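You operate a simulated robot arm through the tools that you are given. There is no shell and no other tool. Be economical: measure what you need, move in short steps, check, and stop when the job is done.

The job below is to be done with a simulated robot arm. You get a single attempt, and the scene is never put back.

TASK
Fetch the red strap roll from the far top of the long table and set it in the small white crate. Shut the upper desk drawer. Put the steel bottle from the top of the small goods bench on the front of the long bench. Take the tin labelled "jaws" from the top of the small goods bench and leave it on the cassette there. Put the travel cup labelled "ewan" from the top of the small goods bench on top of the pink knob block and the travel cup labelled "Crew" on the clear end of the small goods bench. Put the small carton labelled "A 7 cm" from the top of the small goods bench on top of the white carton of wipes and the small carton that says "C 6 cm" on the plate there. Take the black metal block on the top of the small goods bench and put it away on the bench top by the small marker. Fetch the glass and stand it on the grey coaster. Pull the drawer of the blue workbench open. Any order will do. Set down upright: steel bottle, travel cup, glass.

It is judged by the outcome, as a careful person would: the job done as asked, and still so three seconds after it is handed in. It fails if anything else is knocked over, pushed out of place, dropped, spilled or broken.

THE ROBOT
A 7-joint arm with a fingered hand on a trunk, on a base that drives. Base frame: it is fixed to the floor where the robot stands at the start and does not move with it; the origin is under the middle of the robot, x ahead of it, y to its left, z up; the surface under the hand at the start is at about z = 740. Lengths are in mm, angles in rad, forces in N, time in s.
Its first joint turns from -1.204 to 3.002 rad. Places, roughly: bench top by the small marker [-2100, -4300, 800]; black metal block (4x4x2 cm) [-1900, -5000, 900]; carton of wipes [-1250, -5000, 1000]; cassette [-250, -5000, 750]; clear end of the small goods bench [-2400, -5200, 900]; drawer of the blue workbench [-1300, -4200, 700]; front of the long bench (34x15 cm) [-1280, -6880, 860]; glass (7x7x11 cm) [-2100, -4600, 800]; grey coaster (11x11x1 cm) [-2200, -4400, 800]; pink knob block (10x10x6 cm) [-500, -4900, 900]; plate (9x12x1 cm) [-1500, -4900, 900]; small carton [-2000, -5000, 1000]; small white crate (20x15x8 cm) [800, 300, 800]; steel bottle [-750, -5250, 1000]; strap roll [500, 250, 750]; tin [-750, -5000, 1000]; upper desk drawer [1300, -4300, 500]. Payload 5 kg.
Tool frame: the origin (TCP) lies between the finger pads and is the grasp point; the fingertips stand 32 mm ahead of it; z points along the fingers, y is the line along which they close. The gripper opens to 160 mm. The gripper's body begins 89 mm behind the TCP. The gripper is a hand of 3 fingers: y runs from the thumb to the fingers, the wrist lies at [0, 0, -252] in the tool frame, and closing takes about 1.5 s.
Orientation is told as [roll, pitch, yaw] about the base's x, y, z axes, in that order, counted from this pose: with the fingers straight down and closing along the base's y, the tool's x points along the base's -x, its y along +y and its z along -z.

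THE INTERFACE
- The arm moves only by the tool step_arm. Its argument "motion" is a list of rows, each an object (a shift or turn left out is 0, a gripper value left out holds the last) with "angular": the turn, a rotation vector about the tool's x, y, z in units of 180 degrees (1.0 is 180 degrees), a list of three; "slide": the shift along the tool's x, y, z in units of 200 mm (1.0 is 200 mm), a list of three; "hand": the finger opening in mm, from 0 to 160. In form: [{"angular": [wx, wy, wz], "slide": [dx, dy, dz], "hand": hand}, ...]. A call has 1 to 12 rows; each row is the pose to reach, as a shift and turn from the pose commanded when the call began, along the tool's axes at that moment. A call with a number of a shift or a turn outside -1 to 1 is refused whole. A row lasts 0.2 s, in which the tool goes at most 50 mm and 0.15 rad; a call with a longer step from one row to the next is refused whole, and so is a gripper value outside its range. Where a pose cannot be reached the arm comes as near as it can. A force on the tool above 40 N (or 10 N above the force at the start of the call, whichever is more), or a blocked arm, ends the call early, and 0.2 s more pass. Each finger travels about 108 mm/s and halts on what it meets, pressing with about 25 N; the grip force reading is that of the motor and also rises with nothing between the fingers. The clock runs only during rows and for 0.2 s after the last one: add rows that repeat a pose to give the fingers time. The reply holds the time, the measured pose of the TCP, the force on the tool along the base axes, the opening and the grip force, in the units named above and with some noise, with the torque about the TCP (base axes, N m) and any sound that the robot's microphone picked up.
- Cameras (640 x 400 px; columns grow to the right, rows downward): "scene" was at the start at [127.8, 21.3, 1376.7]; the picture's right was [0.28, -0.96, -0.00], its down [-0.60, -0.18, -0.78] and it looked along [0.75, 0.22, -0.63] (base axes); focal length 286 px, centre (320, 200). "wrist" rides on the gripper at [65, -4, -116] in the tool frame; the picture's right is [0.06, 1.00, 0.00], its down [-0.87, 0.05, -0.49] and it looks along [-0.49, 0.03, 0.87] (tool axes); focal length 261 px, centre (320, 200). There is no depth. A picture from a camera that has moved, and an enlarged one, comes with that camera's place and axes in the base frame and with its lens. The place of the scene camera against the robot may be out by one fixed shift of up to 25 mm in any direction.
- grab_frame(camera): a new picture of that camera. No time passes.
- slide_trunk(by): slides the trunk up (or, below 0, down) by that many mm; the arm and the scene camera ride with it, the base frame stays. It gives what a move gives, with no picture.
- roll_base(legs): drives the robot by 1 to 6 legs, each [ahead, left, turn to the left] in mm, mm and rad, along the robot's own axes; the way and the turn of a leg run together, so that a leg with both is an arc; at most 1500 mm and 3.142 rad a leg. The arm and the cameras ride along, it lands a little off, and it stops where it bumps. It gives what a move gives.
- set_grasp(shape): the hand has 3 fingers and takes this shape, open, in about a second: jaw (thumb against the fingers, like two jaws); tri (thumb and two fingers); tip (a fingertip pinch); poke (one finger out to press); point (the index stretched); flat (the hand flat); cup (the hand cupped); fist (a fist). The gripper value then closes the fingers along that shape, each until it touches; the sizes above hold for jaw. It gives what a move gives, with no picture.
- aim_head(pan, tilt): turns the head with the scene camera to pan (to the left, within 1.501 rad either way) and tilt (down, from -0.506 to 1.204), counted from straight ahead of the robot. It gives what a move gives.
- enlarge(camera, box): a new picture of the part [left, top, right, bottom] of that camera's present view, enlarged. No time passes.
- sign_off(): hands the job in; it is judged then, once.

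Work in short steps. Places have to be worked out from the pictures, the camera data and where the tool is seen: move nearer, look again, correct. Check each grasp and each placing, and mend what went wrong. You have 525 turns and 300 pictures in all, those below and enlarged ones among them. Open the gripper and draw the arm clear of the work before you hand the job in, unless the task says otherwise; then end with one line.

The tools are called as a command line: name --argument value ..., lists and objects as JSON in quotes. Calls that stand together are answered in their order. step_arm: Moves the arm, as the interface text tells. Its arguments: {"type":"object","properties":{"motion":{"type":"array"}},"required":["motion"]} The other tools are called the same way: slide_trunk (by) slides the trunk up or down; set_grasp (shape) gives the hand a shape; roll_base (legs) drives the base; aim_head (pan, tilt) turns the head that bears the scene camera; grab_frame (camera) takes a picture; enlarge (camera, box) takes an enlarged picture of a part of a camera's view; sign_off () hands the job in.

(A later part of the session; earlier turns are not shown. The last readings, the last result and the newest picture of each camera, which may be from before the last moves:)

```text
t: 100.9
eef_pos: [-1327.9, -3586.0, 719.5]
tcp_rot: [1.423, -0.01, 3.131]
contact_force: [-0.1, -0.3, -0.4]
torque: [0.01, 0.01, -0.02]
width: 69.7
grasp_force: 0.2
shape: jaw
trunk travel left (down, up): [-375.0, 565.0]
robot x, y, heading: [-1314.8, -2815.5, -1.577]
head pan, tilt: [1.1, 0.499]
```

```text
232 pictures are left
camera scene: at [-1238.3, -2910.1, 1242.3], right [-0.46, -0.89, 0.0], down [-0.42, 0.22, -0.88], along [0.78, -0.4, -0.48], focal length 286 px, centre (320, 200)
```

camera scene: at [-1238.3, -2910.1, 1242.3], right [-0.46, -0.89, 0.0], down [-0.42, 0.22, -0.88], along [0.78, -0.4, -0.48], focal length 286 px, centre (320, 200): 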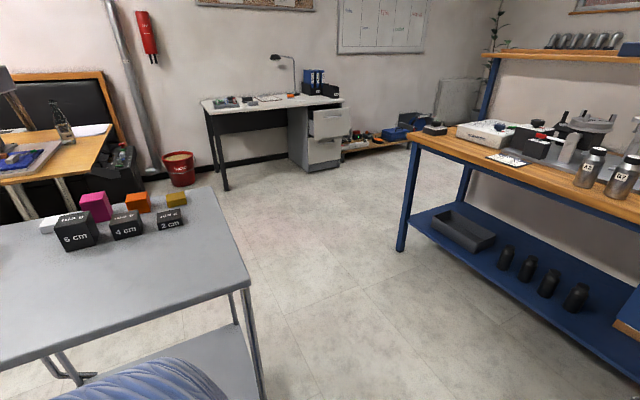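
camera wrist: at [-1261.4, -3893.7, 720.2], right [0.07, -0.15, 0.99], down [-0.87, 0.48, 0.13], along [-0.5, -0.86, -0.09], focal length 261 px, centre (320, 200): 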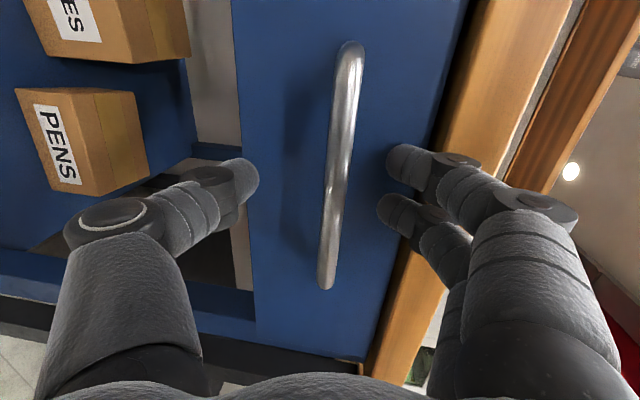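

The cart is at y>-2960, with a corridor between it and the bench. I'll raise the trunk so the arm clears the cart, turn left to face +x, then look.

slide_trunk --by 380

roll_base --legs '[[0, -150, 0], [0, 0, 1.571]]'

aim_head --pan -0.4 --tilt 0.5

grab_frame --camera "scene"

```text
t: 104.6
eef_pos: [-1327.9, -3585.9, 1098.2]
tcp_rot: [1.422, -0.012, 3.131]
contact_force: [-0.3, 0.2, 0.2]
torque: [-0.06, 0.01, -0.01]
width: 69.8
grasp_force: 0.0
shape: jaw
trunk travel left (down, up): [-755.0, 185.0]
robot x, y, heading: [-1312.9, -2810.5, -1.575]
head pan, tilt: [1.1, 0.499]
```

```text
t: 109.8
eef_pos: [-693.8, -2829.3, 1097.8]
tcp_rot: [1.423, -0.011, -1.582]
contact_force: [-0.8, 0.2, 0.2]
torque: [-0.01, 0.0, 0.02]
width: 70.0
grasp_force: 0.0
shape: jaw
trunk travel left (down, up): [-755.0, 185.0]
robot x, y, heading: [-1463.2, -2813.9, -0.009]
head pan, tilt: [1.1, 0.499]
```

```text
t: 111.4
eef_pos: [-693.4, -2829.4, 1098.5]
tcp_rot: [1.423, -0.01, -1.581]
contact_force: [-0.5, -0.3, -0.4]
torque: [0.0, -0.02, 0.01]
width: 70.0
grasp_force: 0.1
shape: jaw
trunk travel left (down, up): [-755.0, 185.0]
robot x, y, heading: [-1466.0, -2817.6, -0.008]
head pan, tilt: [-0.4, 0.499]
```

```text
231 pictures are left
camera scene: at [-1334.5, -2853.6, 1622.2], right [-0.4, -0.92, 0.0], down [-0.44, 0.19, -0.88], along [0.81, -0.35, -0.48], focal length 286 px, centre (320, 200)
```

scene: 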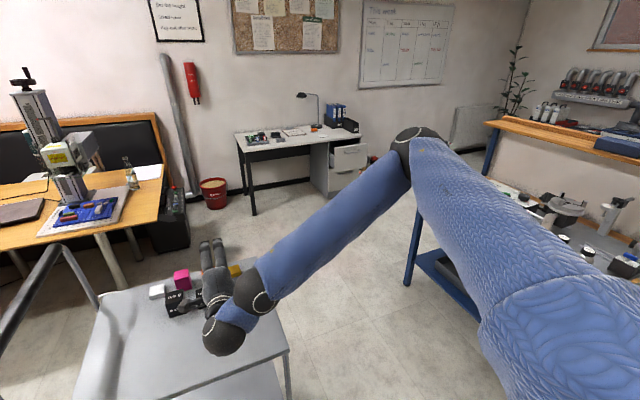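

I'll strafe to y≈-3350 to stay between cart and open drawer, pass through, then continue toward the desk drawer.

roll_base --legs '[[0, -535, 0], [550, 0, 0], [600, -200, 0]]'

grab_frame --camera "scene"

```text
t: 120.3
eef_pos: [448.6, -3561.7, 1096.7]
tcp_rot: [1.423, -0.011, -1.578]
contact_force: [-0.4, 0.3, -0.2]
torque: [0.01, 0.0, -0.01]
width: 69.9
grasp_force: 0.0
shape: jaw
trunk travel left (down, up): [-755.0, 185.0]
robot x, y, heading: [-320.0, -3548.0, 0.001]
head pan, tilt: [-0.4, 0.499]
```

```text
230 pictures are left
camera scene: at [-191.9, -3590.1, 1622.2], right [-0.39, -0.92, 0.0], down [-0.44, 0.19, -0.88], along [0.81, -0.34, -0.48], focal length 286 px, centre (320, 200)
```

scene: 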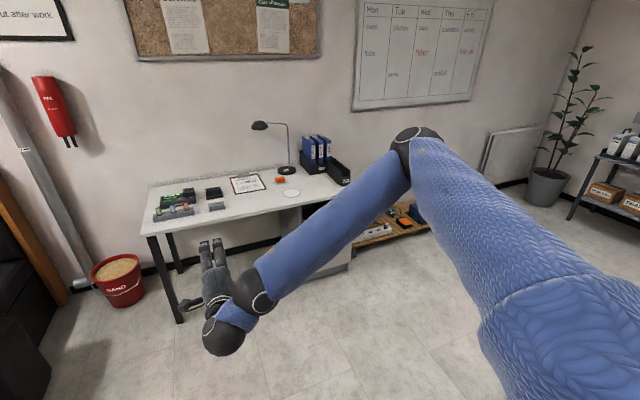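

Ahead to x≈380, then strafe right to face the drawer pedestal.

roll_base --legs '[[680, 0, 0], [0, -600, 0]]'

aim_head --pan 0.1 --tilt 0.7

grab_frame --camera "scene"

grab_frame --camera "wrist"

```text
t: 127.1
eef_pos: [1129.2, -4168.7, 1097.7]
tcp_rot: [1.423, -0.008, -1.583]
contact_force: [0.3, 0.1, 0.0]
torque: [0.01, -0.01, 0.04]
width: 69.9
grasp_force: 0.0
shape: jaw
trunk travel left (down, up): [-755.0, 185.0]
robot x, y, heading: [363.1, -4155.2, -0.006]
head pan, tilt: [-0.4, 0.499]
```

```text
t: 128.0
eef_pos: [1129.8, -4169.7, 1098.6]
tcp_rot: [1.423, -0.011, -1.581]
contact_force: [-0.4, -0.3, 0.1]
torque: [0.0, 0.0, -0.04]
width: 69.7
grasp_force: 0.1
shape: jaw
trunk travel left (down, up): [-755.0, 185.0]
robot x, y, heading: [360.1, -4152.3, -0.003]
head pan, tilt: [0.099, 0.7]
```

```text
229 pictures are left
camera scene: at [489.3, -4149.8, 1604.6], right [0.09, -1.0, 0.0], down [-0.64, -0.06, -0.77], along [0.76, 0.07, -0.64], focal length 286 px, centre (320, 200)
```

scene: 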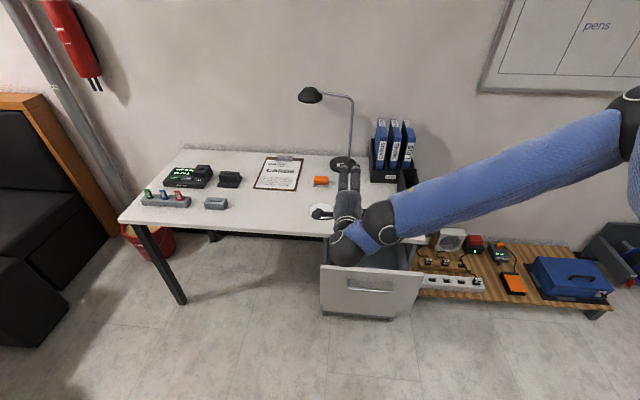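

```text
228 pictures are left
camera wrist: at [1015.5, -4103.3, 1110.2], right [0.15, 0.07, 0.99], down [-0.49, -0.86, 0.13], along [0.86, -0.5, -0.09], focal length 261 px, centre (320, 200)
```

wrist: 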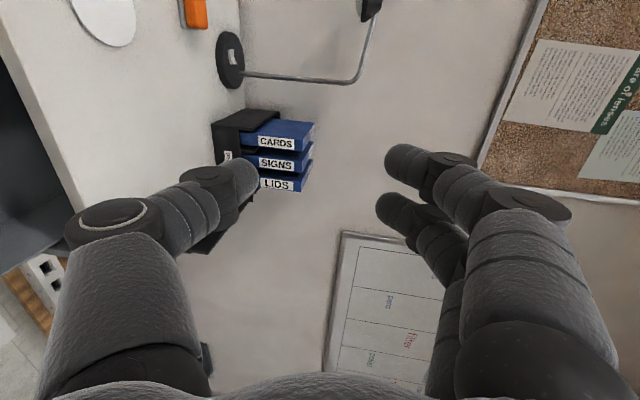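

The open drawer is in front of me, slightly right. I'll enlarge it.

enlarge --camera "scene" --box '[290, 220, 450, 330]'

```text
3.64 times, centred on (370, 275) of scene
camera zoom: at [489.3, -4149.8, 1604.6], right [0.09, -1.0, 0.0], down [-0.64, -0.06, -0.77], along [0.76, 0.07, -0.64], focal length 1039 px, centre (138, -73)
```

zoom: 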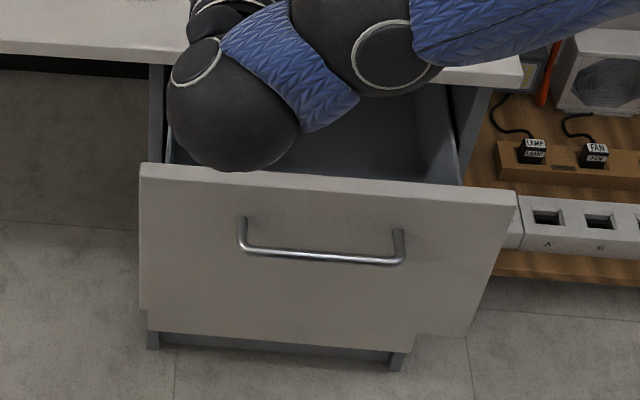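

The front plate spans roughly z 370–690 at x≈1200, y centre about -4292. I'll close the hand, back off a bit, align in y, and lower the trunk to about z 615.

roll_base --legs '[[-100, 0, 0], [0, -123, 0]]'

slide_trunk --by -480

step_arm --motion '[{"slide": [0, 0, 0], "hand": 0}, {"slide": [0, 0, 0]}, {"slide": [0, 0, 0]}, {"slide": [0, 0, 0]}]'

grab_frame --camera "scene"

grab_frame --camera "wrist"

```text
t: 130.0
eef_pos: [1028.7, -4292.9, 1097.8]
tcp_rot: [1.423, -0.007, -1.581]
contact_force: [0.0, -0.3, 0.3]
torque: [0.03, -0.02, 0.03]
width: 69.8
grasp_force: 0.1
shape: jaw
trunk travel left (down, up): [-755.0, 185.0]
robot x, y, heading: [260.9, -4276.6, -0.004]
head pan, tilt: [0.099, 0.7]
```

```text
refused: -480 is not a number from -400 to 400
```

```text
t: 131.0
eef_pos: [1029.3, -4290.8, 1097.9]
tcp_rot: [1.422, -0.011, -1.582]
contact_force: [-0.7, -0.4, -0.2]
torque: [-0.01, 0.01, 0.0]
width: 0.0
grasp_force: 24.7
shape: jaw
trunk travel left (down, up): [-755.0, 185.0]
robot x, y, heading: [258.9, -4278.3, -0.004]
head pan, tilt: [0.099, 0.7]
```

```text
226 pictures are left
camera scene: at [388.3, -4272.9, 1604.5], right [0.09, -1.0, 0.0], down [-0.64, -0.06, -0.76], along [0.76, 0.07, -0.64], focal length 286 px, centre (320, 200)
```

scene: 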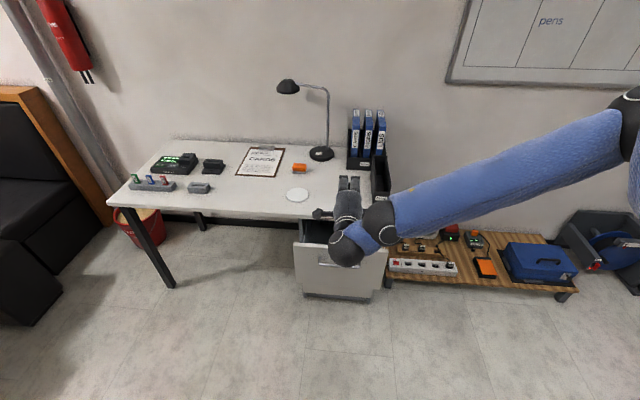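

```text
225 pictures are left
camera wrist: at [914.6, -4226.4, 1110.2], right [0.15, 0.07, 0.99], down [-0.49, -0.86, 0.13], along [0.86, -0.5, -0.09], focal length 261 px, centre (320, 200)
```

wrist: 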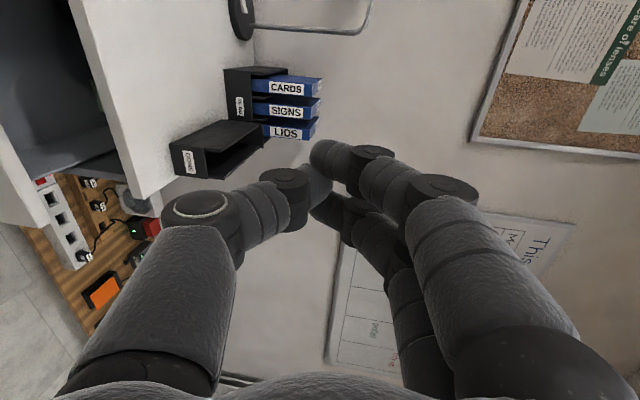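

Trunk moves are limited to 400 mm per call, so I'll lower by 400 and then 85.

slide_trunk --by -400

slide_trunk --by -85

grab_frame --camera "scene"

grab_frame --camera "wrist"

```text
t: 134.8
eef_pos: [1028.8, -4291.0, 698.7]
tcp_rot: [1.422, -0.01, -1.582]
contact_force: [0.7, -0.9, 0.4]
torque: [0.0, 0.01, -0.02]
width: 0.0
grasp_force: 25.2
shape: jaw
trunk travel left (down, up): [-355.0, 585.0]
robot x, y, heading: [259.6, -4276.5, -0.006]
head pan, tilt: [0.099, 0.7]
```

```text
t: 136.1
eef_pos: [1027.6, -4291.0, 614.3]
tcp_rot: [1.422, -0.01, -1.581]
contact_force: [0.6, -0.4, -0.3]
torque: [0.01, 0.02, -0.04]
width: 0.1
grasp_force: 24.8
shape: jaw
trunk travel left (down, up): [-270.0, 670.0]
robot x, y, heading: [257.9, -4276.1, -0.007]
head pan, tilt: [0.099, 0.7]
```

```text
224 pictures are left
camera scene: at [388.0, -4272.3, 1119.7], right [0.09, -1.0, 0.0], down [-0.64, -0.06, -0.76], along [0.76, 0.07, -0.64], focal length 286 px, centre (320, 200)
```

scene: 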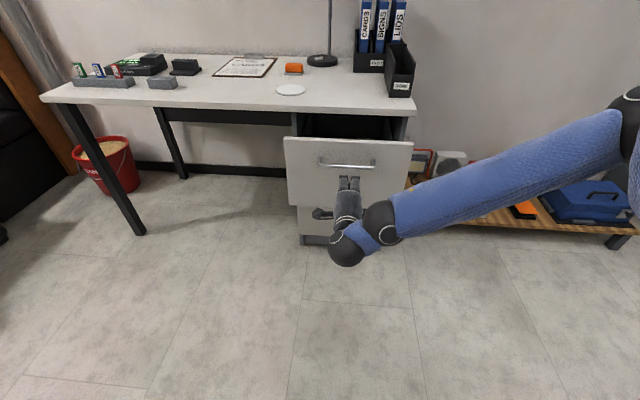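

```text
223 pictures are left
camera wrist: at [914.4, -4226.0, 625.5], right [0.15, 0.07, 0.99], down [-0.49, -0.86, 0.13], along [0.86, -0.5, -0.09], focal length 261 px, centre (320, 200)
```

wrist: 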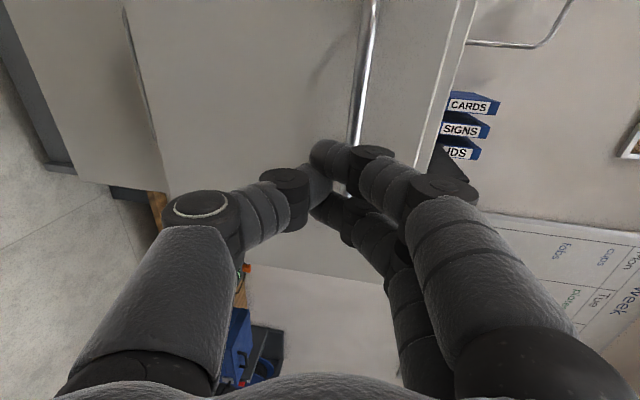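

The handle is near z 615–630 and the plate centre about z 545. I'll lower another 75 mm so I push below the handle.

slide_trunk --by -75

roll_base --legs '[[100, 0, 0]]'

grab_frame --camera "scene"

grab_frame --camera "wrist"

```text
t: 137.2
eef_pos: [1027.9, -4291.4, 538.0]
tcp_rot: [1.422, -0.011, -1.582]
contact_force: [-0.5, -0.1, -0.7]
torque: [-0.01, -0.02, 0.02]
width: 0.1
grasp_force: 24.7
shape: jaw
trunk travel left (down, up): [-195.0, 745.0]
robot x, y, heading: [259.3, -4274.6, -0.006]
head pan, tilt: [0.099, 0.7]
```

```text
t: 138.3
eef_pos: [1129.0, -4290.4, 537.7]
tcp_rot: [1.422, -0.012, -1.581]
contact_force: [0.0, -0.7, -0.2]
torque: [-0.02, 0.01, 0.03]
width: 0.1
grasp_force: 25.3
shape: jaw
trunk travel left (down, up): [-195.0, 745.0]
robot x, y, heading: [357.4, -4275.1, -0.01]
head pan, tilt: [0.099, 0.7]
```

```text
222 pictures are left
camera scene: at [488.6, -4272.9, 1044.5], right [0.09, -1.0, 0.0], down [-0.64, -0.06, -0.76], along [0.76, 0.07, -0.64], focal length 286 px, centre (320, 200)
```

scene: 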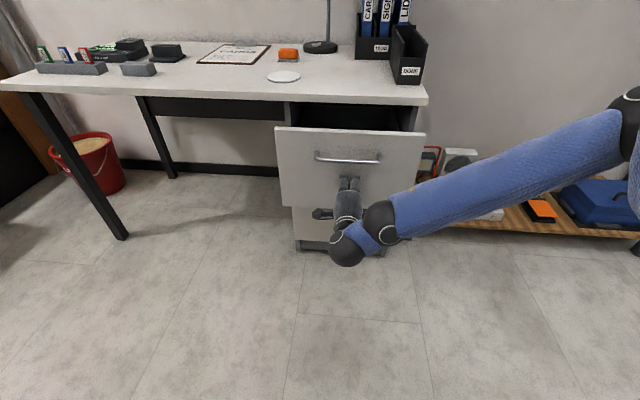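

```text
221 pictures are left
camera wrist: at [1014.9, -4226.2, 550.2], right [0.15, 0.07, 0.99], down [-0.49, -0.86, 0.13], along [0.86, -0.5, -0.09], focal length 261 px, centre (320, 200)
```

wrist: 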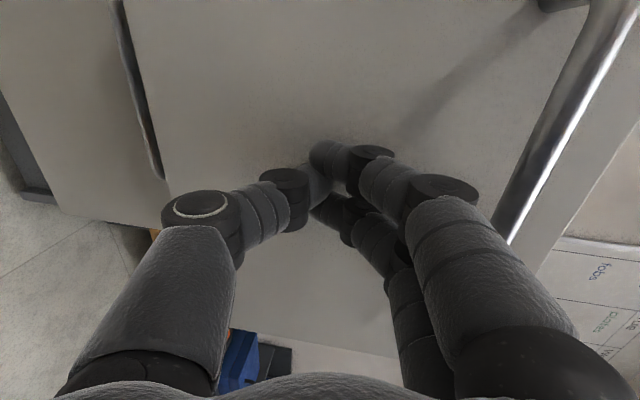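

The fingertips are nearly at the plate below the handle. I'll push by driving forward in steps.

roll_base --legs '[[80, 0, 0]]'

grab_frame --camera "scene"

```text
t: 139.4
eef_pos: [1209.4, -4292.0, 538.4]
tcp_rot: [1.421, -0.011, -1.579]
contact_force: [-0.1, 0.2, -0.1]
torque: [-0.01, -0.01, 0.03]
width: 0.2
grasp_force: 25.2
shape: jaw
trunk travel left (down, up): [-195.0, 745.0]
robot x, y, heading: [442.2, -4277.1, -0.007]
head pan, tilt: [0.099, 0.7]
```

```text
220 pictures are left
camera scene: at [568.9, -4273.3, 1044.5], right [0.09, -1.0, 0.0], down [-0.64, -0.06, -0.76], along [0.76, 0.07, -0.64], focal length 286 px, centre (320, 200)
```

scene: 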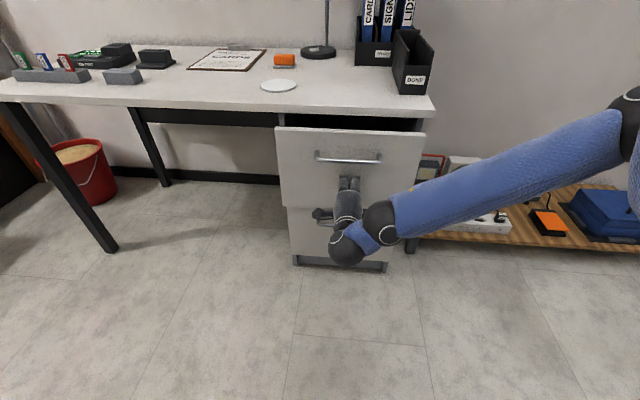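

The drawer is sliding in. I'll continue with the arm, whose force limit will show me the end stop.

step_arm --motion '[{"slide": [0, 0.02, 0.1]}, {"slide": [0, 0.04, 0.2]}, {"slide": [0, 0.06, 0.3]}, {"slide": [0, 0.08, 0.4]}, {"slide": [0, 0.1, 0.5]}, {"slide": [0, 0.12, 0.6]}]'

grab_frame --camera "scene"

```text
t: 140.2
eef_pos: [1260.0, -4291.1, 538.8]
tcp_rot: [1.419, -0.012, -1.574]
contact_force: [-16.1, -1.0, 2.8]
torque: [0.02, 0.06, 0.01]
width: 0.0
grasp_force: 25.1
shape: jaw
trunk travel left (down, up): [-195.0, 745.0]
robot x, y, heading: [436.8, -4278.8, -0.008]
head pan, tilt: [0.099, 0.7]
stopped in row 3: the force on the tool passed its limit at 73 N (the readings are from after the stop); the commanded pose is now the measured one
```

```text
219 pictures are left
camera scene: at [568.1, -4273.5, 1044.7], right [0.09, -1.0, 0.0], down [-0.64, -0.06, -0.77], along [0.76, 0.07, -0.64], focal length 286 px, centre (320, 200)
```

scene: 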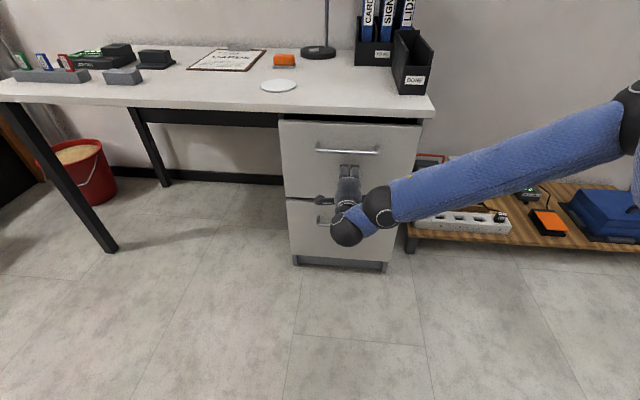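

It hit a stop. I'll press gently once more and check that it's flush.

step_arm --motion '[{"slide": [0, 0.0, 0.03]}, {"slide": [0, 0.0, 0.05]}]'

enlarge --camera "scene" --box '[260, 90, 450, 270]'

```text
t: 140.5
eef_pos: [1260.5, -4290.4, 537.4]
tcp_rot: [1.417, -0.01, -1.571]
contact_force: [-13.0, 0.1, 3.2]
torque: [-0.01, -0.01, -0.02]
width: 0.0
grasp_force: 25.3
shape: jaw
trunk travel left (down, up): [-195.0, 745.0]
robot x, y, heading: [438.2, -4276.0, -0.008]
head pan, tilt: [0.099, 0.7]
stopped in row 1: the force on the tool passed its limit at 49 N (the readings are from after the stop); the commanded pose is now the measured one
```

```text
2.22 times, centred on (355, 180) of scene
camera zoom: at [567.8, -4273.6, 1044.6], right [0.09, -1.0, 0.0], down [-0.64, -0.06, -0.77], along [0.76, 0.07, -0.64], focal length 635 px, centre (242, 244)
```

zoom: 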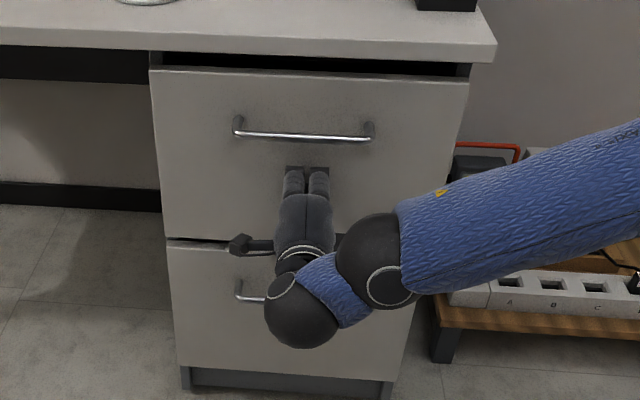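

The drawer is shut. I'll back off, raise the trunk and look to the right toward the area behind the half wall.

roll_base --legs '[[-90, 0, 0]]'

slide_trunk --by 400

slide_trunk --by 150

aim_head --pan -1.5 --tilt 0.4

grab_frame --camera "scene"

```text
t: 141.6
eef_pos: [1171.4, -4290.4, 536.6]
tcp_rot: [1.416, -0.012, -1.575]
contact_force: [1.1, 0.4, 0.1]
torque: [-0.03, -0.01, 0.01]
width: 0.2
grasp_force: 25.3
shape: jaw
trunk travel left (down, up): [-195.0, 745.0]
robot x, y, heading: [350.2, -4278.0, -0.004]
head pan, tilt: [0.099, 0.7]
```

```text
t: 145.4
eef_pos: [1172.3, -4291.1, 937.1]
tcp_rot: [1.416, -0.012, -1.576]
contact_force: [-0.5, -0.2, -0.6]
torque: [0.01, -0.01, 0.02]
width: 0.3
grasp_force: 24.8
shape: jaw
trunk travel left (down, up): [-595.0, 345.0]
robot x, y, heading: [348.0, -4275.3, -0.008]
head pan, tilt: [0.099, 0.7]
```

```text
t: 147.2
eef_pos: [1171.9, -4290.5, 1086.3]
tcp_rot: [1.415, -0.012, -1.574]
contact_force: [-0.2, 0.2, -0.7]
torque: [0.02, 0.03, -0.01]
width: 0.0
grasp_force: 24.8
shape: jaw
trunk travel left (down, up): [-745.0, 195.0]
robot x, y, heading: [352.0, -4277.0, -0.003]
head pan, tilt: [0.099, 0.7]
```

```text
t: 148.9
eef_pos: [1171.3, -4291.7, 1087.4]
tcp_rot: [1.415, -0.012, -1.574]
contact_force: [0.2, 0.4, 0.3]
torque: [-0.01, 0.0, 0.03]
width: 0.1
grasp_force: 25.1
shape: jaw
trunk travel left (down, up): [-745.0, 195.0]
robot x, y, heading: [348.3, -4276.7, -0.011]
head pan, tilt: [-1.499, 0.4]
```

```text
217 pictures are left
camera scene: at [400.0, -4373.4, 1621.4], right [-1.0, -0.06, 0.0], down [-0.03, 0.39, -0.92], along [0.06, -0.92, -0.39], focal length 286 px, centre (320, 200)
```

scene: 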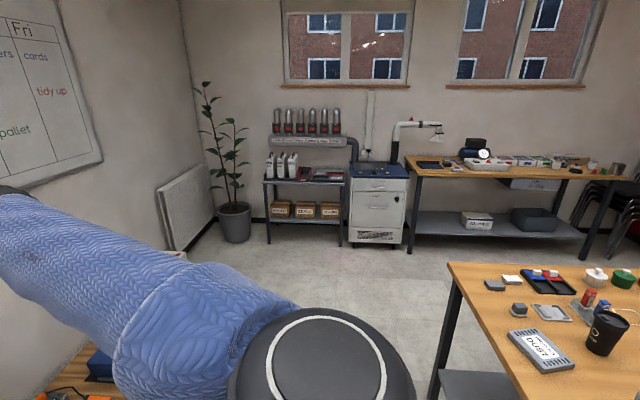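

The small goods bench is right behind the half wall, its free edge facing the aisle at y≈-5450. I'll strafe into the aisle and turn to face +y.

roll_base --legs '[[0, -1500, 0], [0, -330, 0], [0, 0, 1.571]]'

aim_head --pan 0.6 --tilt 0.5

grab_frame --camera "scene"

```text
t: 161.9
eef_pos: [343.7, -5282.5, 1087.7]
tcp_rot: [1.415, -0.013, -0.011]
contact_force: [-0.1, 0.0, -0.3]
torque: [-0.02, -0.01, 0.0]
width: 0.0
grasp_force: 24.7
shape: jaw
trunk travel left (down, up): [-745.0, 195.0]
robot x, y, heading: [325.2, -6106.0, 1.556]
head pan, tilt: [-1.499, 0.4]
```

```text
t: 163.9
eef_pos: [343.6, -5282.2, 1087.7]
tcp_rot: [1.416, -0.012, -0.011]
contact_force: [0.0, -0.1, 0.2]
torque: [0.0, 0.02, -0.01]
width: 0.2
grasp_force: 25.5
shape: jaw
trunk travel left (down, up): [-745.0, 195.0]
robot x, y, heading: [323.3, -6105.5, 1.559]
head pan, tilt: [0.6, 0.499]
```

```text
216 pictures are left
camera scene: at [269.9, -5981.8, 1612.3], right [0.83, 0.55, 0.0], down [0.26, -0.4, -0.88], along [-0.49, 0.73, -0.48], focal length 286 px, centre (320, 200)
```

scene: 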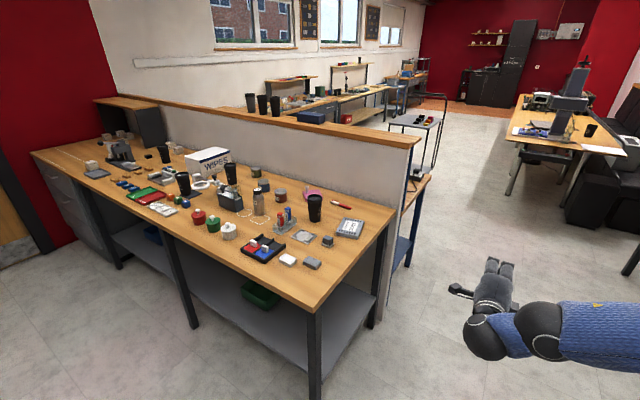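

This is a clear view of the small goods bench. I'll return the hand to pointing down before moving over it.

step_arm --motion '[{"angular": [0, 0, -0.045], "slide": [0, 0, -0.05]}, {"angular": [0, 0, -0.09], "slide": [0, 0, -0.1]}, {"angular": [0, 0, -0.135], "slide": [0, 0, -0.15]}, {"angular": [0, 0, -0.18], "slide": [0, 0, -0.2]}, {"angular": [0, 0, -0.225], "slide": [0, 0, -0.25]}, {"angular": [0, 0, -0.27], "slide": [0, 0, -0.3]}, {"angular": [0, 0, -0.315], "slide": [0, 0, -0.35]}, {"angular": [0, 0, -0.36], "slide": [0, 0, -0.4]}, {"angular": [0, 0, -0.405], "slide": [0, 0, -0.45]}, {"angular": [0, 0, -0.45], "slide": [0, 0, -0.5]}, {"angular": [0, 0, -0.495], "slide": [0, 0, -0.5]}]'

step_arm --motion '[{"angular": [0, 0.045, 0], "slide": [0, 0, 0]}, {"angular": [0, 0.09, 0], "slide": [0, 0, 0]}, {"angular": [0, 0.135, 0], "slide": [0, 0, 0]}, {"angular": [0, 0.18, 0], "slide": [0, 0, 0]}, {"angular": [0, 0.225, 0], "slide": [0, 0, 0]}, {"angular": [0, 0.27, 0], "slide": [0, 0, 0]}, {"angular": [0, 0.315, 0], "slide": [0, 0, 0]}, {"angular": [0, 0.36, 0], "slide": [0, 0, 0]}, {"angular": [0, 0.405, 0], "slide": [0, 0, 0]}, {"angular": [0, 0.45, 0], "slide": [0, 0, 0]}, {"angular": [0, 0.455, 0], "slide": [0, 0, 0]}]'

grab_frame --camera "scene"

```text
t: 166.3
eef_pos: [342.1, -5380.8, 1102.7]
tcp_rot: [0.008, -1.414, 1.549]
contact_force: [0.1, 0.0, -0.4]
torque: [-0.02, -0.01, 0.0]
width: 0.2
grasp_force: 25.1
shape: jaw
trunk travel left (down, up): [-745.0, 195.0]
robot x, y, heading: [323.2, -6105.5, 1.554]
head pan, tilt: [0.6, 0.499]
```

```text
t: 168.7
eef_pos: [374.2, -5367.8, 1017.3]
tcp_rot: [0.003, -0.539, 1.559]
contact_force: [-0.2, 0.7, -1.7]
torque: [-0.02, 0.01, -0.01]
width: 0.3
grasp_force: 24.9
shape: jaw
out of reach, approached as far as the arm can: row 5, 6, 7, 8, 9, 10, 11
trunk travel left (down, up): [-745.0, 195.0]
robot x, y, heading: [325.4, -6104.2, 1.556]
head pan, tilt: [0.6, 0.499]
```

```text
215 pictures are left
camera scene: at [269.8, -5981.8, 1612.2], right [0.83, 0.55, 0.0], down [0.26, -0.4, -0.88], along [-0.49, 0.73, -0.48], focal length 286 px, centre (320, 200)
```

scene: 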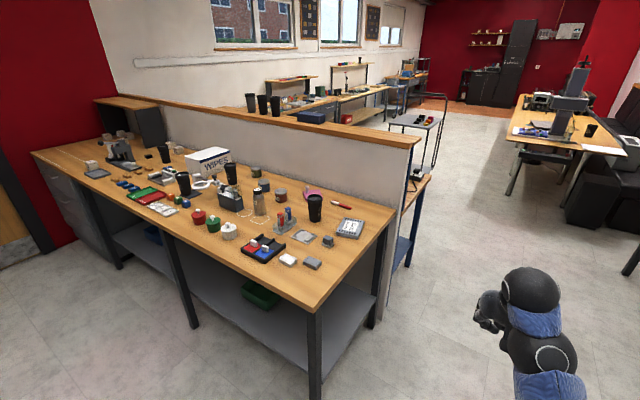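

Partial tilt only. I'll lower the tool a bit while finishing the rotation.

step_arm --motion '[{"angular": [0, 0.043, 0], "slide": [-0.1, 0, 0.05]}, {"angular": [0, 0.086, 0], "slide": [-0.2, 0, 0.1]}, {"angular": [0, 0.129, 0], "slide": [-0.3, 0, 0.15]}, {"angular": [0, 0.172, 0], "slide": [-0.3, 0, 0.2]}, {"angular": [0, 0.172, 0], "slide": [-0.3, 0, 0.2]}]'

```text
t: 169.9
eef_pos: [390.8, -5361.0, 895.7]
tcp_rot: [0.003, -0.272, 1.557]
contact_force: [0.7, 0.3, 0.3]
torque: [-0.02, 0.02, 0.01]
width: 0.0
grasp_force: 24.8
shape: jaw
out of reach, approached as far as the arm can: row 1, 2, 3, 4, 5
trunk travel left (down, up): [-745.0, 195.0]
robot x, y, heading: [324.1, -6103.9, 1.559]
head pan, tilt: [0.6, 0.499]
```

I'll move the hand toward the robot's left (as at the start) and up, to free the wrist.

step_arm --motion '[{"angular": [0, 0.02, 0], "slide": [0.0, 0.2, -0.1]}, {"angular": [0, 0.04, 0], "slide": [0.0, 0.4, -0.2]}, {"angular": [0, 0.06, 0], "slide": [0.0, 0.6, -0.3]}, {"angular": [0, 0.08, 0], "slide": [0.0, 0.8, -0.4]}, {"angular": [0, 0.087, 0], "slide": [0.0, 1.0, -0.5]}, {"angular": [0, 0.087, 0], "slide": [0.0, 1.0, -0.6]}]'

```text
t: 171.5
eef_pos: [190.2, -5294.2, 834.8]
tcp_rot: [-0.046, 0.0, 1.529]
contact_force: [-0.3, 0.1, 1.1]
torque: [-0.01, 0.02, 0.01]
width: 0.0
grasp_force: 25.0
shape: jaw
out of reach, approached as far as the arm can: row 1, 2, 3, 4, 5, 6
trunk travel left (down, up): [-745.0, 195.0]
robot x, y, heading: [325.2, -6106.8, 1.56]
head pan, tilt: [0.6, 0.499]
stopped in row 6: the arm was blocked; the commanded pose is now the measured one
```

The tool points down now. I'll try raising it straight up and toward the robot.

step_arm --motion '[{"slide": [0.1, 0, -0.15]}, {"slide": [0.2, 0, -0.3]}, {"slide": [0.3, 0, -0.45]}, {"slide": [0.4, 0, -0.6]}, {"slide": [0.5, 0, -0.8]}, {"slide": [0.5, 0, -0.9]}]'

grab_frame --camera "scene"

```text
t: 173.1
eef_pos: [163.0, -5278.9, 843.5]
tcp_rot: [-0.101, 0.0, 1.494]
contact_force: [0.4, -1.1, 1.2]
torque: [-0.01, 0.04, -0.02]
width: 0.0
grasp_force: 24.9
shape: jaw
out of reach, approached as far as the arm can: row 1, 2, 3, 4, 5, 6
trunk travel left (down, up): [-745.0, 195.0]
robot x, y, heading: [325.1, -6104.0, 1.561]
head pan, tilt: [0.6, 0.499]
stopped in row 6: the arm was blocked; the commanded pose is now the measured one
```

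```text
214 pictures are left
camera scene: at [270.7, -5982.2, 1612.3], right [0.83, 0.55, 0.0], down [0.26, -0.4, -0.88], along [-0.49, 0.73, -0.48], focal length 286 px, centre (320, 200)
```

scene: 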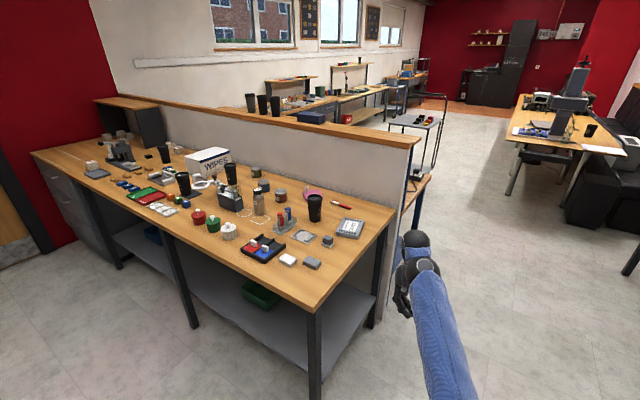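

The IK seems stuck in an awkward posture. I'll look at the arm itself.

aim_head --pan -0.2 --tilt 0.7

grab_frame --camera "scene"

```text
t: 174.2
eef_pos: [163.2, -5281.6, 843.3]
tcp_rot: [-0.101, 0.002, 1.495]
contact_force: [0.1, -0.3, -0.2]
torque: [-0.04, 0.0, -0.02]
width: 0.0
grasp_force: 24.8
shape: jaw
trunk travel left (down, up): [-745.0, 195.0]
robot x, y, heading: [322.3, -6103.9, 1.557]
head pan, tilt: [-0.201, 0.7]
```

```text
213 pictures are left
camera scene: at [338.1, -5975.0, 1594.6], right [0.98, -0.21, 0.0], down [-0.14, -0.63, -0.76], along [0.16, 0.75, -0.64], focal length 286 px, centre (320, 200)
```

scene: 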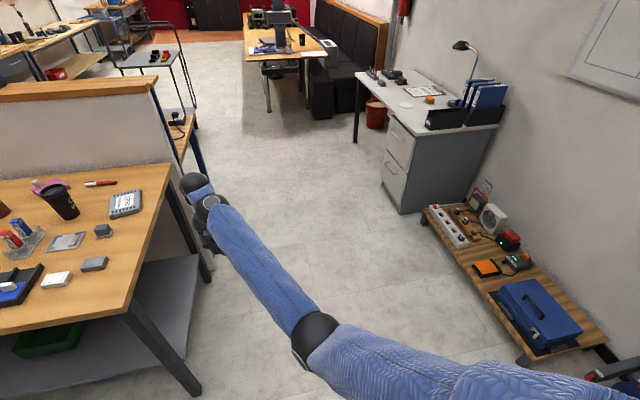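

The elbow is low and forward. I'll pull the hand back toward the robot horizontally to refold the arm.

step_arm --motion '[{"slide": [0.2, 0, 0]}, {"slide": [0.4, 0, 0]}, {"slide": [0.6, 0, 0]}, {"slide": [0.8, 0, 0]}, {"slide": [1.0, 0, 0]}]'

```text
t: 175.6
eef_pos: [137.0, -5402.7, 779.8]
tcp_rot: [-0.118, -0.045, 1.474]
contact_force: [0.0, 0.9, 0.7]
torque: [0.01, 0.0, -0.02]
width: 0.1
grasp_force: 25.3
shape: jaw
out of reach, approached as far as the arm can: row 1, 2, 3, 4, 5
trunk travel left (down, up): [-745.0, 195.0]
robot x, y, heading: [324.2, -6104.7, 1.556]
head pan, tilt: [-0.201, 0.7]
stopped in row 5: the arm was blocked; the commanded pose is now the measured one
```

I'll swing the hand back up toward horizontal about its wrist to recover the earlier posture.

step_arm --motion '[{"angular": [0, -0.0414, 0], "slide": [-0.163, 0, -0.01]}, {"angular": [0, -0.0828, 0], "slide": [-0.324, 0, -0.043]}, {"angular": [0, -0.124, 0], "slide": [-0.479, 0, -0.095]}, {"angular": [0, -0.1655, 0], "slide": [-0.626, 0, -0.166]}, {"angular": [0, -0.207, 0], "slide": [-0.762, 0, -0.257]}, {"angular": [0, -0.248, 0], "slide": [-0.886, 0, -0.364]}, {"angular": [0, -0.29, 0], "slide": [-0.994, 0, -0.486]}]'

grab_frame --camera "scene"

```text
t: 177.2
eef_pos: [141.2, -5210.0, 885.8]
tcp_rot: [-0.199, -0.945, 1.634]
contact_force: [-0.2, -0.3, -0.4]
torque: [0.07, 0.0, 0.0]
width: 0.1
grasp_force: 24.8
shape: jaw
trunk travel left (down, up): [-745.0, 195.0]
robot x, y, heading: [323.6, -6100.8, 1.553]
head pan, tilt: [-0.201, 0.7]
```

```text
212 pictures are left
camera scene: at [338.3, -5974.8, 1594.4], right [0.98, -0.21, 0.0], down [-0.14, -0.63, -0.76], along [0.16, 0.75, -0.64], focal length 286 px, centre (320, 200)
```

scene: 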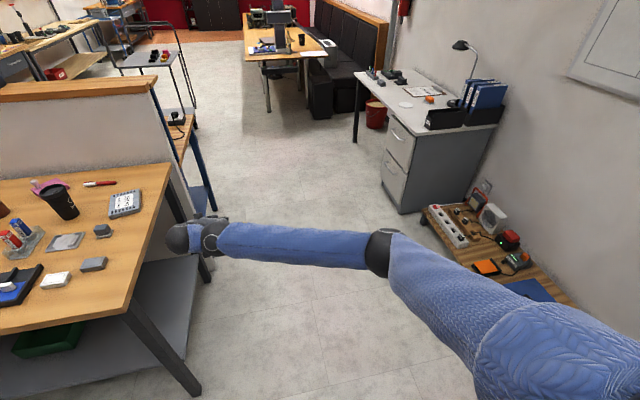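

Recovered with no reach warnings. Now I raise the hand about 150 mm straight up.

step_arm --motion '[{"slide": [-0.15, 0, -0.11]}, {"slide": [-0.3, 0, -0.22]}, {"slide": [-0.45, 0, -0.33]}, {"slide": [-0.6, 0, -0.44]}, {"slide": [-0.75, 0, -0.55]}, {"slide": [-0.9, 0, -0.66]}]'

grab_frame --camera "scene"

```text
t: 178.6
eef_pos: [114.5, -5211.2, 1106.2]
tcp_rot: [-0.201, -0.946, 1.635]
contact_force: [0.2, 0.4, 0.9]
torque: [0.03, 0.01, 0.01]
width: 0.1
grasp_force: 25.0
shape: jaw
trunk travel left (down, up): [-745.0, 195.0]
robot x, y, heading: [325.8, -6104.8, 1.557]
head pan, tilt: [-0.201, 0.7]
```

```text
211 pictures are left
camera scene: at [337.7, -5975.4, 1594.5], right [0.98, -0.21, 0.0], down [-0.14, -0.63, -0.77], along [0.16, 0.75, -0.64], focal length 286 px, centre (320, 200)
```

scene: 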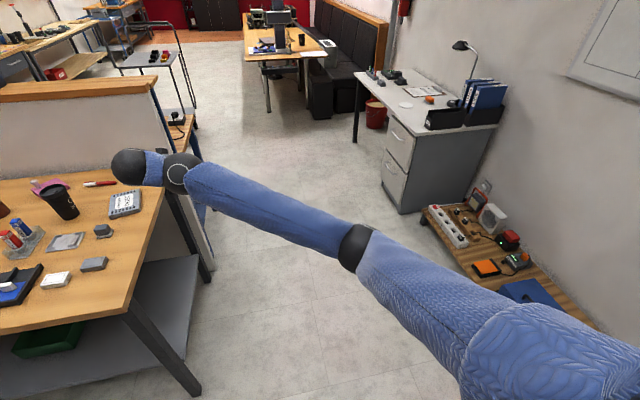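

Now I swing the hand down about its wrist.

step_arm --motion '[{"angular": [0, 0.0414, 0], "slide": [0.163, 0, -0.01]}, {"angular": [0, 0.0828, 0], "slide": [0.324, 0, -0.043]}, {"angular": [0, 0.124, 0], "slide": [0.479, 0, -0.095]}, {"angular": [0, 0.1655, 0], "slide": [0.626, 0, -0.166]}, {"angular": [0, 0.207, 0], "slide": [0.762, 0, -0.257]}, {"angular": [0, 0.248, 0], "slide": [0.886, 0, -0.364]}, {"angular": [0, 0.29, 0], "slide": [0.994, 0, -0.486]}]'

grab_frame --camera "scene"

```text
t: 180.4
eef_pos: [141.5, -5271.3, 847.0]
tcp_rot: [-0.204, -0.072, 1.403]
contact_force: [1.0, -1.0, 0.5]
torque: [0.02, 0.04, 0.01]
width: 0.0
grasp_force: 25.0
shape: jaw
out of reach, approached as far as the arm can: row 4, 5, 6, 7
trunk travel left (down, up): [-745.0, 195.0]
robot x, y, heading: [324.6, -6104.2, 1.557]
head pan, tilt: [-0.201, 0.7]
stopped in row 7: the arm was blocked; the commanded pose is now the measured one
```

```text
210 pictures are left
camera scene: at [338.6, -5975.3, 1594.7], right [0.98, -0.21, 0.0], down [-0.14, -0.63, -0.77], along [0.16, 0.75, -0.64], focal length 286 px, centre (320, 200)
```

scene: 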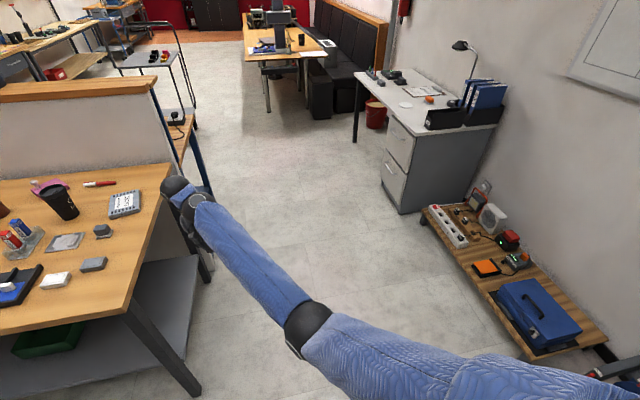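

The wrist flex limit binds because the hand is too low relative to the trunk. I'll swing back up, raise further, then swing down.

step_arm --motion '[{"angular": [0, -0.0414, 0], "slide": [-0.163, 0, -0.01]}, {"angular": [0, -0.0828, 0], "slide": [-0.324, 0, -0.043]}, {"angular": [0, -0.124, 0], "slide": [-0.479, 0, -0.095]}, {"angular": [0, -0.1655, 0], "slide": [-0.626, 0, -0.166]}, {"angular": [0, -0.207, 0], "slide": [-0.762, 0, -0.257]}, {"angular": [0, -0.248, 0], "slide": [-0.886, 0, -0.364]}, {"angular": [0, -0.27, 0], "slide": [-0.95, 0, -0.5]}, {"angular": [0, -0.27, 0], "slide": [-0.95, 0, -0.7]}, {"angular": [0, -0.27, 0], "slide": [-0.95, 0, -0.9]}, {"angular": [0, -0.27, 0], "slide": [-0.95, 0, -1.0]}]'

step_arm --motion '[{"slide": [-0.15, 0, -0.15]}, {"slide": [-0.3, 0, -0.3]}, {"slide": [-0.45, 0, -0.45]}, {"slide": [-0.6, 0, -0.6]}, {"slide": [-0.75, 0, -0.75]}, {"slide": [-0.9, 0, -0.9]}, {"slide": [-1, 0, -1]}]'

grab_frame --camera "scene"

```text
t: 182.6
eef_pos: [127.9, -5094.4, 1056.0]
tcp_rot: [-0.324, -0.893, 1.649]
contact_force: [0.4, -1.0, 0.8]
torque: [-0.04, -0.02, 0.0]
width: 0.0
grasp_force: 24.6
shape: jaw
trunk travel left (down, up): [-745.0, 195.0]
robot x, y, heading: [322.4, -6106.0, 1.554]
head pan, tilt: [-0.201, 0.7]
```

```text
t: 184.2
eef_pos: [66.2, -5120.4, 1331.4]
tcp_rot: [-0.324, -0.891, 1.649]
contact_force: [-0.6, -0.3, -0.7]
torque: [0.03, 0.0, -0.01]
width: 0.0
grasp_force: 25.1
shape: jaw
trunk travel left (down, up): [-745.0, 195.0]
robot x, y, heading: [322.9, -6106.0, 1.555]
head pan, tilt: [-0.201, 0.7]
```

```text
209 pictures are left
camera scene: at [338.4, -5975.0, 1594.5], right [0.98, -0.21, 0.0], down [-0.14, -0.63, -0.76], along [0.16, 0.75, -0.64], focal length 286 px, centre (320, 200)
```

scene: 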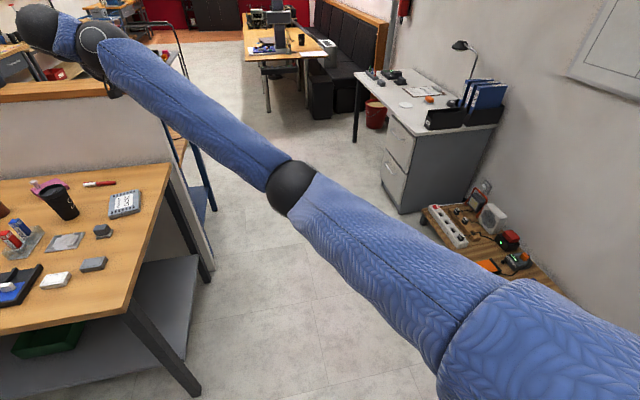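

High enough now. I'll swing down about the wrist while pulling back.

step_arm --motion '[{"angular": [0, 0.0414, 0], "slide": [0.163, 0, -0.03]}, {"angular": [0, 0.0828, 0], "slide": [0.324, 0, -0.08]}, {"angular": [0, 0.124, 0], "slide": [0.479, 0, -0.15]}, {"angular": [0, 0.1655, 0], "slide": [0.626, 0, -0.24]}, {"angular": [0, 0.207, 0], "slide": [0.762, 0, -0.35]}, {"angular": [0, 0.248, 0], "slide": [0.886, 0, -0.47]}, {"angular": [0, 0.28, 0], "slide": [0.994, 0, -0.6]}]'

grab_frame --camera "scene"

```text
t: 185.8
eef_pos: [113.8, -5136.1, 1050.4]
tcp_rot: [-0.196, -0.054, 1.397]
contact_force: [1.3, -0.3, -0.5]
torque: [-0.07, 0.02, -0.03]
width: 0.0
grasp_force: 24.8
shape: jaw
out of reach, approached as far as the arm can: row 2, 3, 4, 5, 6, 7
trunk travel left (down, up): [-745.0, 195.0]
robot x, y, heading: [324.3, -6108.5, 1.553]
head pan, tilt: [-0.201, 0.7]
```

```text
208 pictures are left
camera scene: at [340.7, -5971.4, 1593.4], right [0.98, -0.21, 0.0], down [-0.14, -0.63, -0.76], along [0.16, 0.75, -0.65], focal length 286 px, centre (320, 200)
```

scene: 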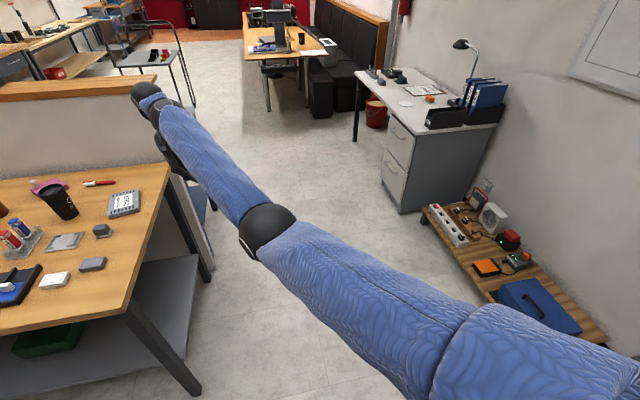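

Pointing down now, though stretched. I'll pull in toward the robot and see if it follows.

step_arm --motion '[{"slide": [0.2, 0, -0.05]}, {"slide": [0.4, 0, -0.1]}, {"slide": [0.6, 0, -0.15]}, {"slide": [0.8, 0, -0.2]}, {"slide": [1.0, 0, -0.25]}]'

grab_frame --camera "scene"

```text
t: 187.0
eef_pos: [76.2, -5174.5, 1006.8]
tcp_rot: [-0.195, -0.05, 1.401]
contact_force: [-0.6, 0.5, -0.2]
torque: [0.01, 0.0, 0.01]
width: 0.0
grasp_force: 24.8
shape: jaw
out of reach, approached as far as the arm can: row 1, 2, 3, 4, 5
trunk travel left (down, up): [-745.0, 195.0]
robot x, y, heading: [322.6, -6106.8, 1.554]
head pan, tilt: [-0.201, 0.7]
```

```text
207 pictures are left
camera scene: at [338.4, -5975.0, 1594.7], right [0.98, -0.21, 0.0], down [-0.14, -0.63, -0.76], along [0.16, 0.75, -0.64], focal length 286 px, centre (320, 200)
```

scene: 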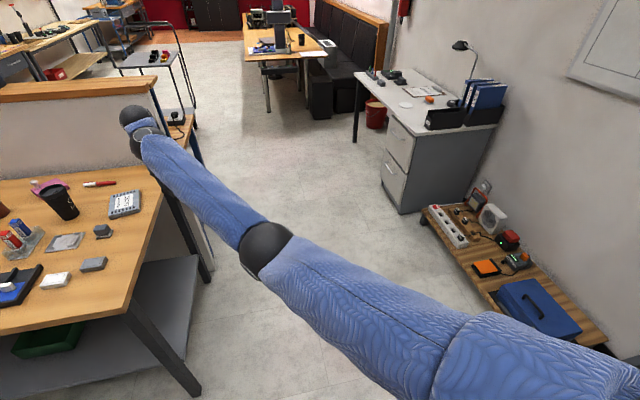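

I'll try moving the hand to the right and up so the elbow folds outward.

step_arm --motion '[{"slide": [0, -0.2, -0.1]}, {"slide": [0, -0.4, -0.2]}, {"slide": [0, -0.6, -0.3]}, {"slide": [0, -0.8, -0.4]}, {"slide": [0, -1.0, -0.5]}, {"slide": [0, -1.0, -0.7]}]'

grab_frame --camera "scene"

```text
t: 188.4
eef_pos: [158.6, -5092.8, 1133.1]
tcp_rot: [-0.203, -0.038, 1.402]
contact_force: [0.8, -0.9, -0.6]
torque: [0.03, 0.02, 0.0]
width: 0.2
grasp_force: 24.8
shape: jaw
out of reach, approached as far as the arm can: row 1, 2, 3, 4, 5, 6
trunk travel left (down, up): [-745.0, 195.0]
robot x, y, heading: [321.3, -6104.0, 1.558]
head pan, tilt: [-0.201, 0.7]
```

```text
206 pictures are left
camera scene: at [338.0, -5977.1, 1594.6], right [0.98, -0.21, 0.0], down [-0.14, -0.63, -0.77], along [0.16, 0.75, -0.64], focal length 286 px, centre (320, 200)
```

scene: 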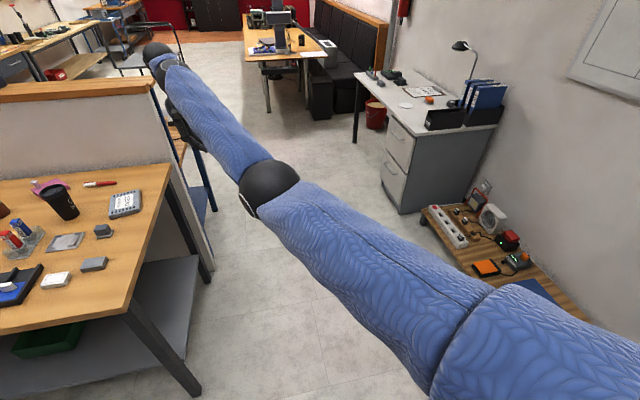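

The wrist's wide range is about tool x, so the hand should yaw with the forearm direction. I'll yaw it clockwise while pulling in.

step_arm --motion '[{"angular": [0, 0, 0.045], "slide": [0.05, 0, 0]}, {"angular": [0, 0, 0.09], "slide": [0.15, 0, 0]}, {"angular": [0, 0, 0.135], "slide": [0.25, 0, 0]}, {"angular": [0, 0, 0.18], "slide": [0.4, 0, 0]}, {"angular": [0, 0, 0.225], "slide": [0.55, 0, 0]}, {"angular": [0, 0, 0.27], "slide": [0.7, 0, 0]}, {"angular": [0, 0, 0.3], "slide": [0.85, 0, 0]}, {"angular": [0, 0, 0.3], "slide": [1, 0, 0]}]'

grab_frame --camera "scene"

```text
t: 190.2
eef_pos: [105.9, -5153.2, 1021.9]
tcp_rot: [-0.09, -0.186, 0.464]
contact_force: [-1.2, -0.2, 0.1]
torque: [0.02, -0.07, 0.02]
width: 0.0
grasp_force: 24.9
shape: jaw
out of reach, approached as far as the arm can: row 1, 2, 3, 4, 5, 6, 7, 8
trunk travel left (down, up): [-745.0, 195.0]
robot x, y, heading: [320.5, -6103.9, 1.556]
head pan, tilt: [-0.201, 0.7]
```

```text
205 pictures are left
camera scene: at [336.7, -5975.4, 1594.7], right [0.98, -0.21, 0.0], down [-0.14, -0.63, -0.77], along [0.16, 0.75, -0.64], focal length 286 px, centre (320, 200)
```

scene: 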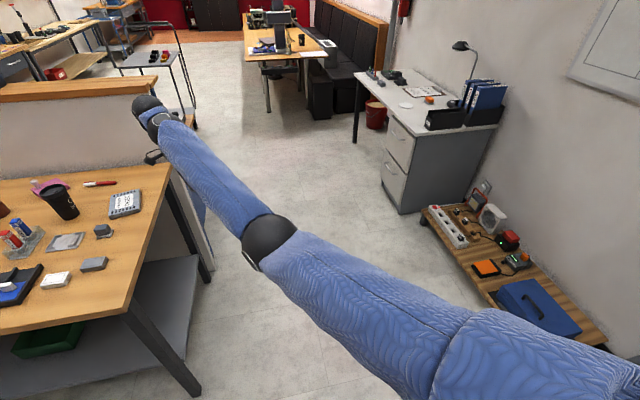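

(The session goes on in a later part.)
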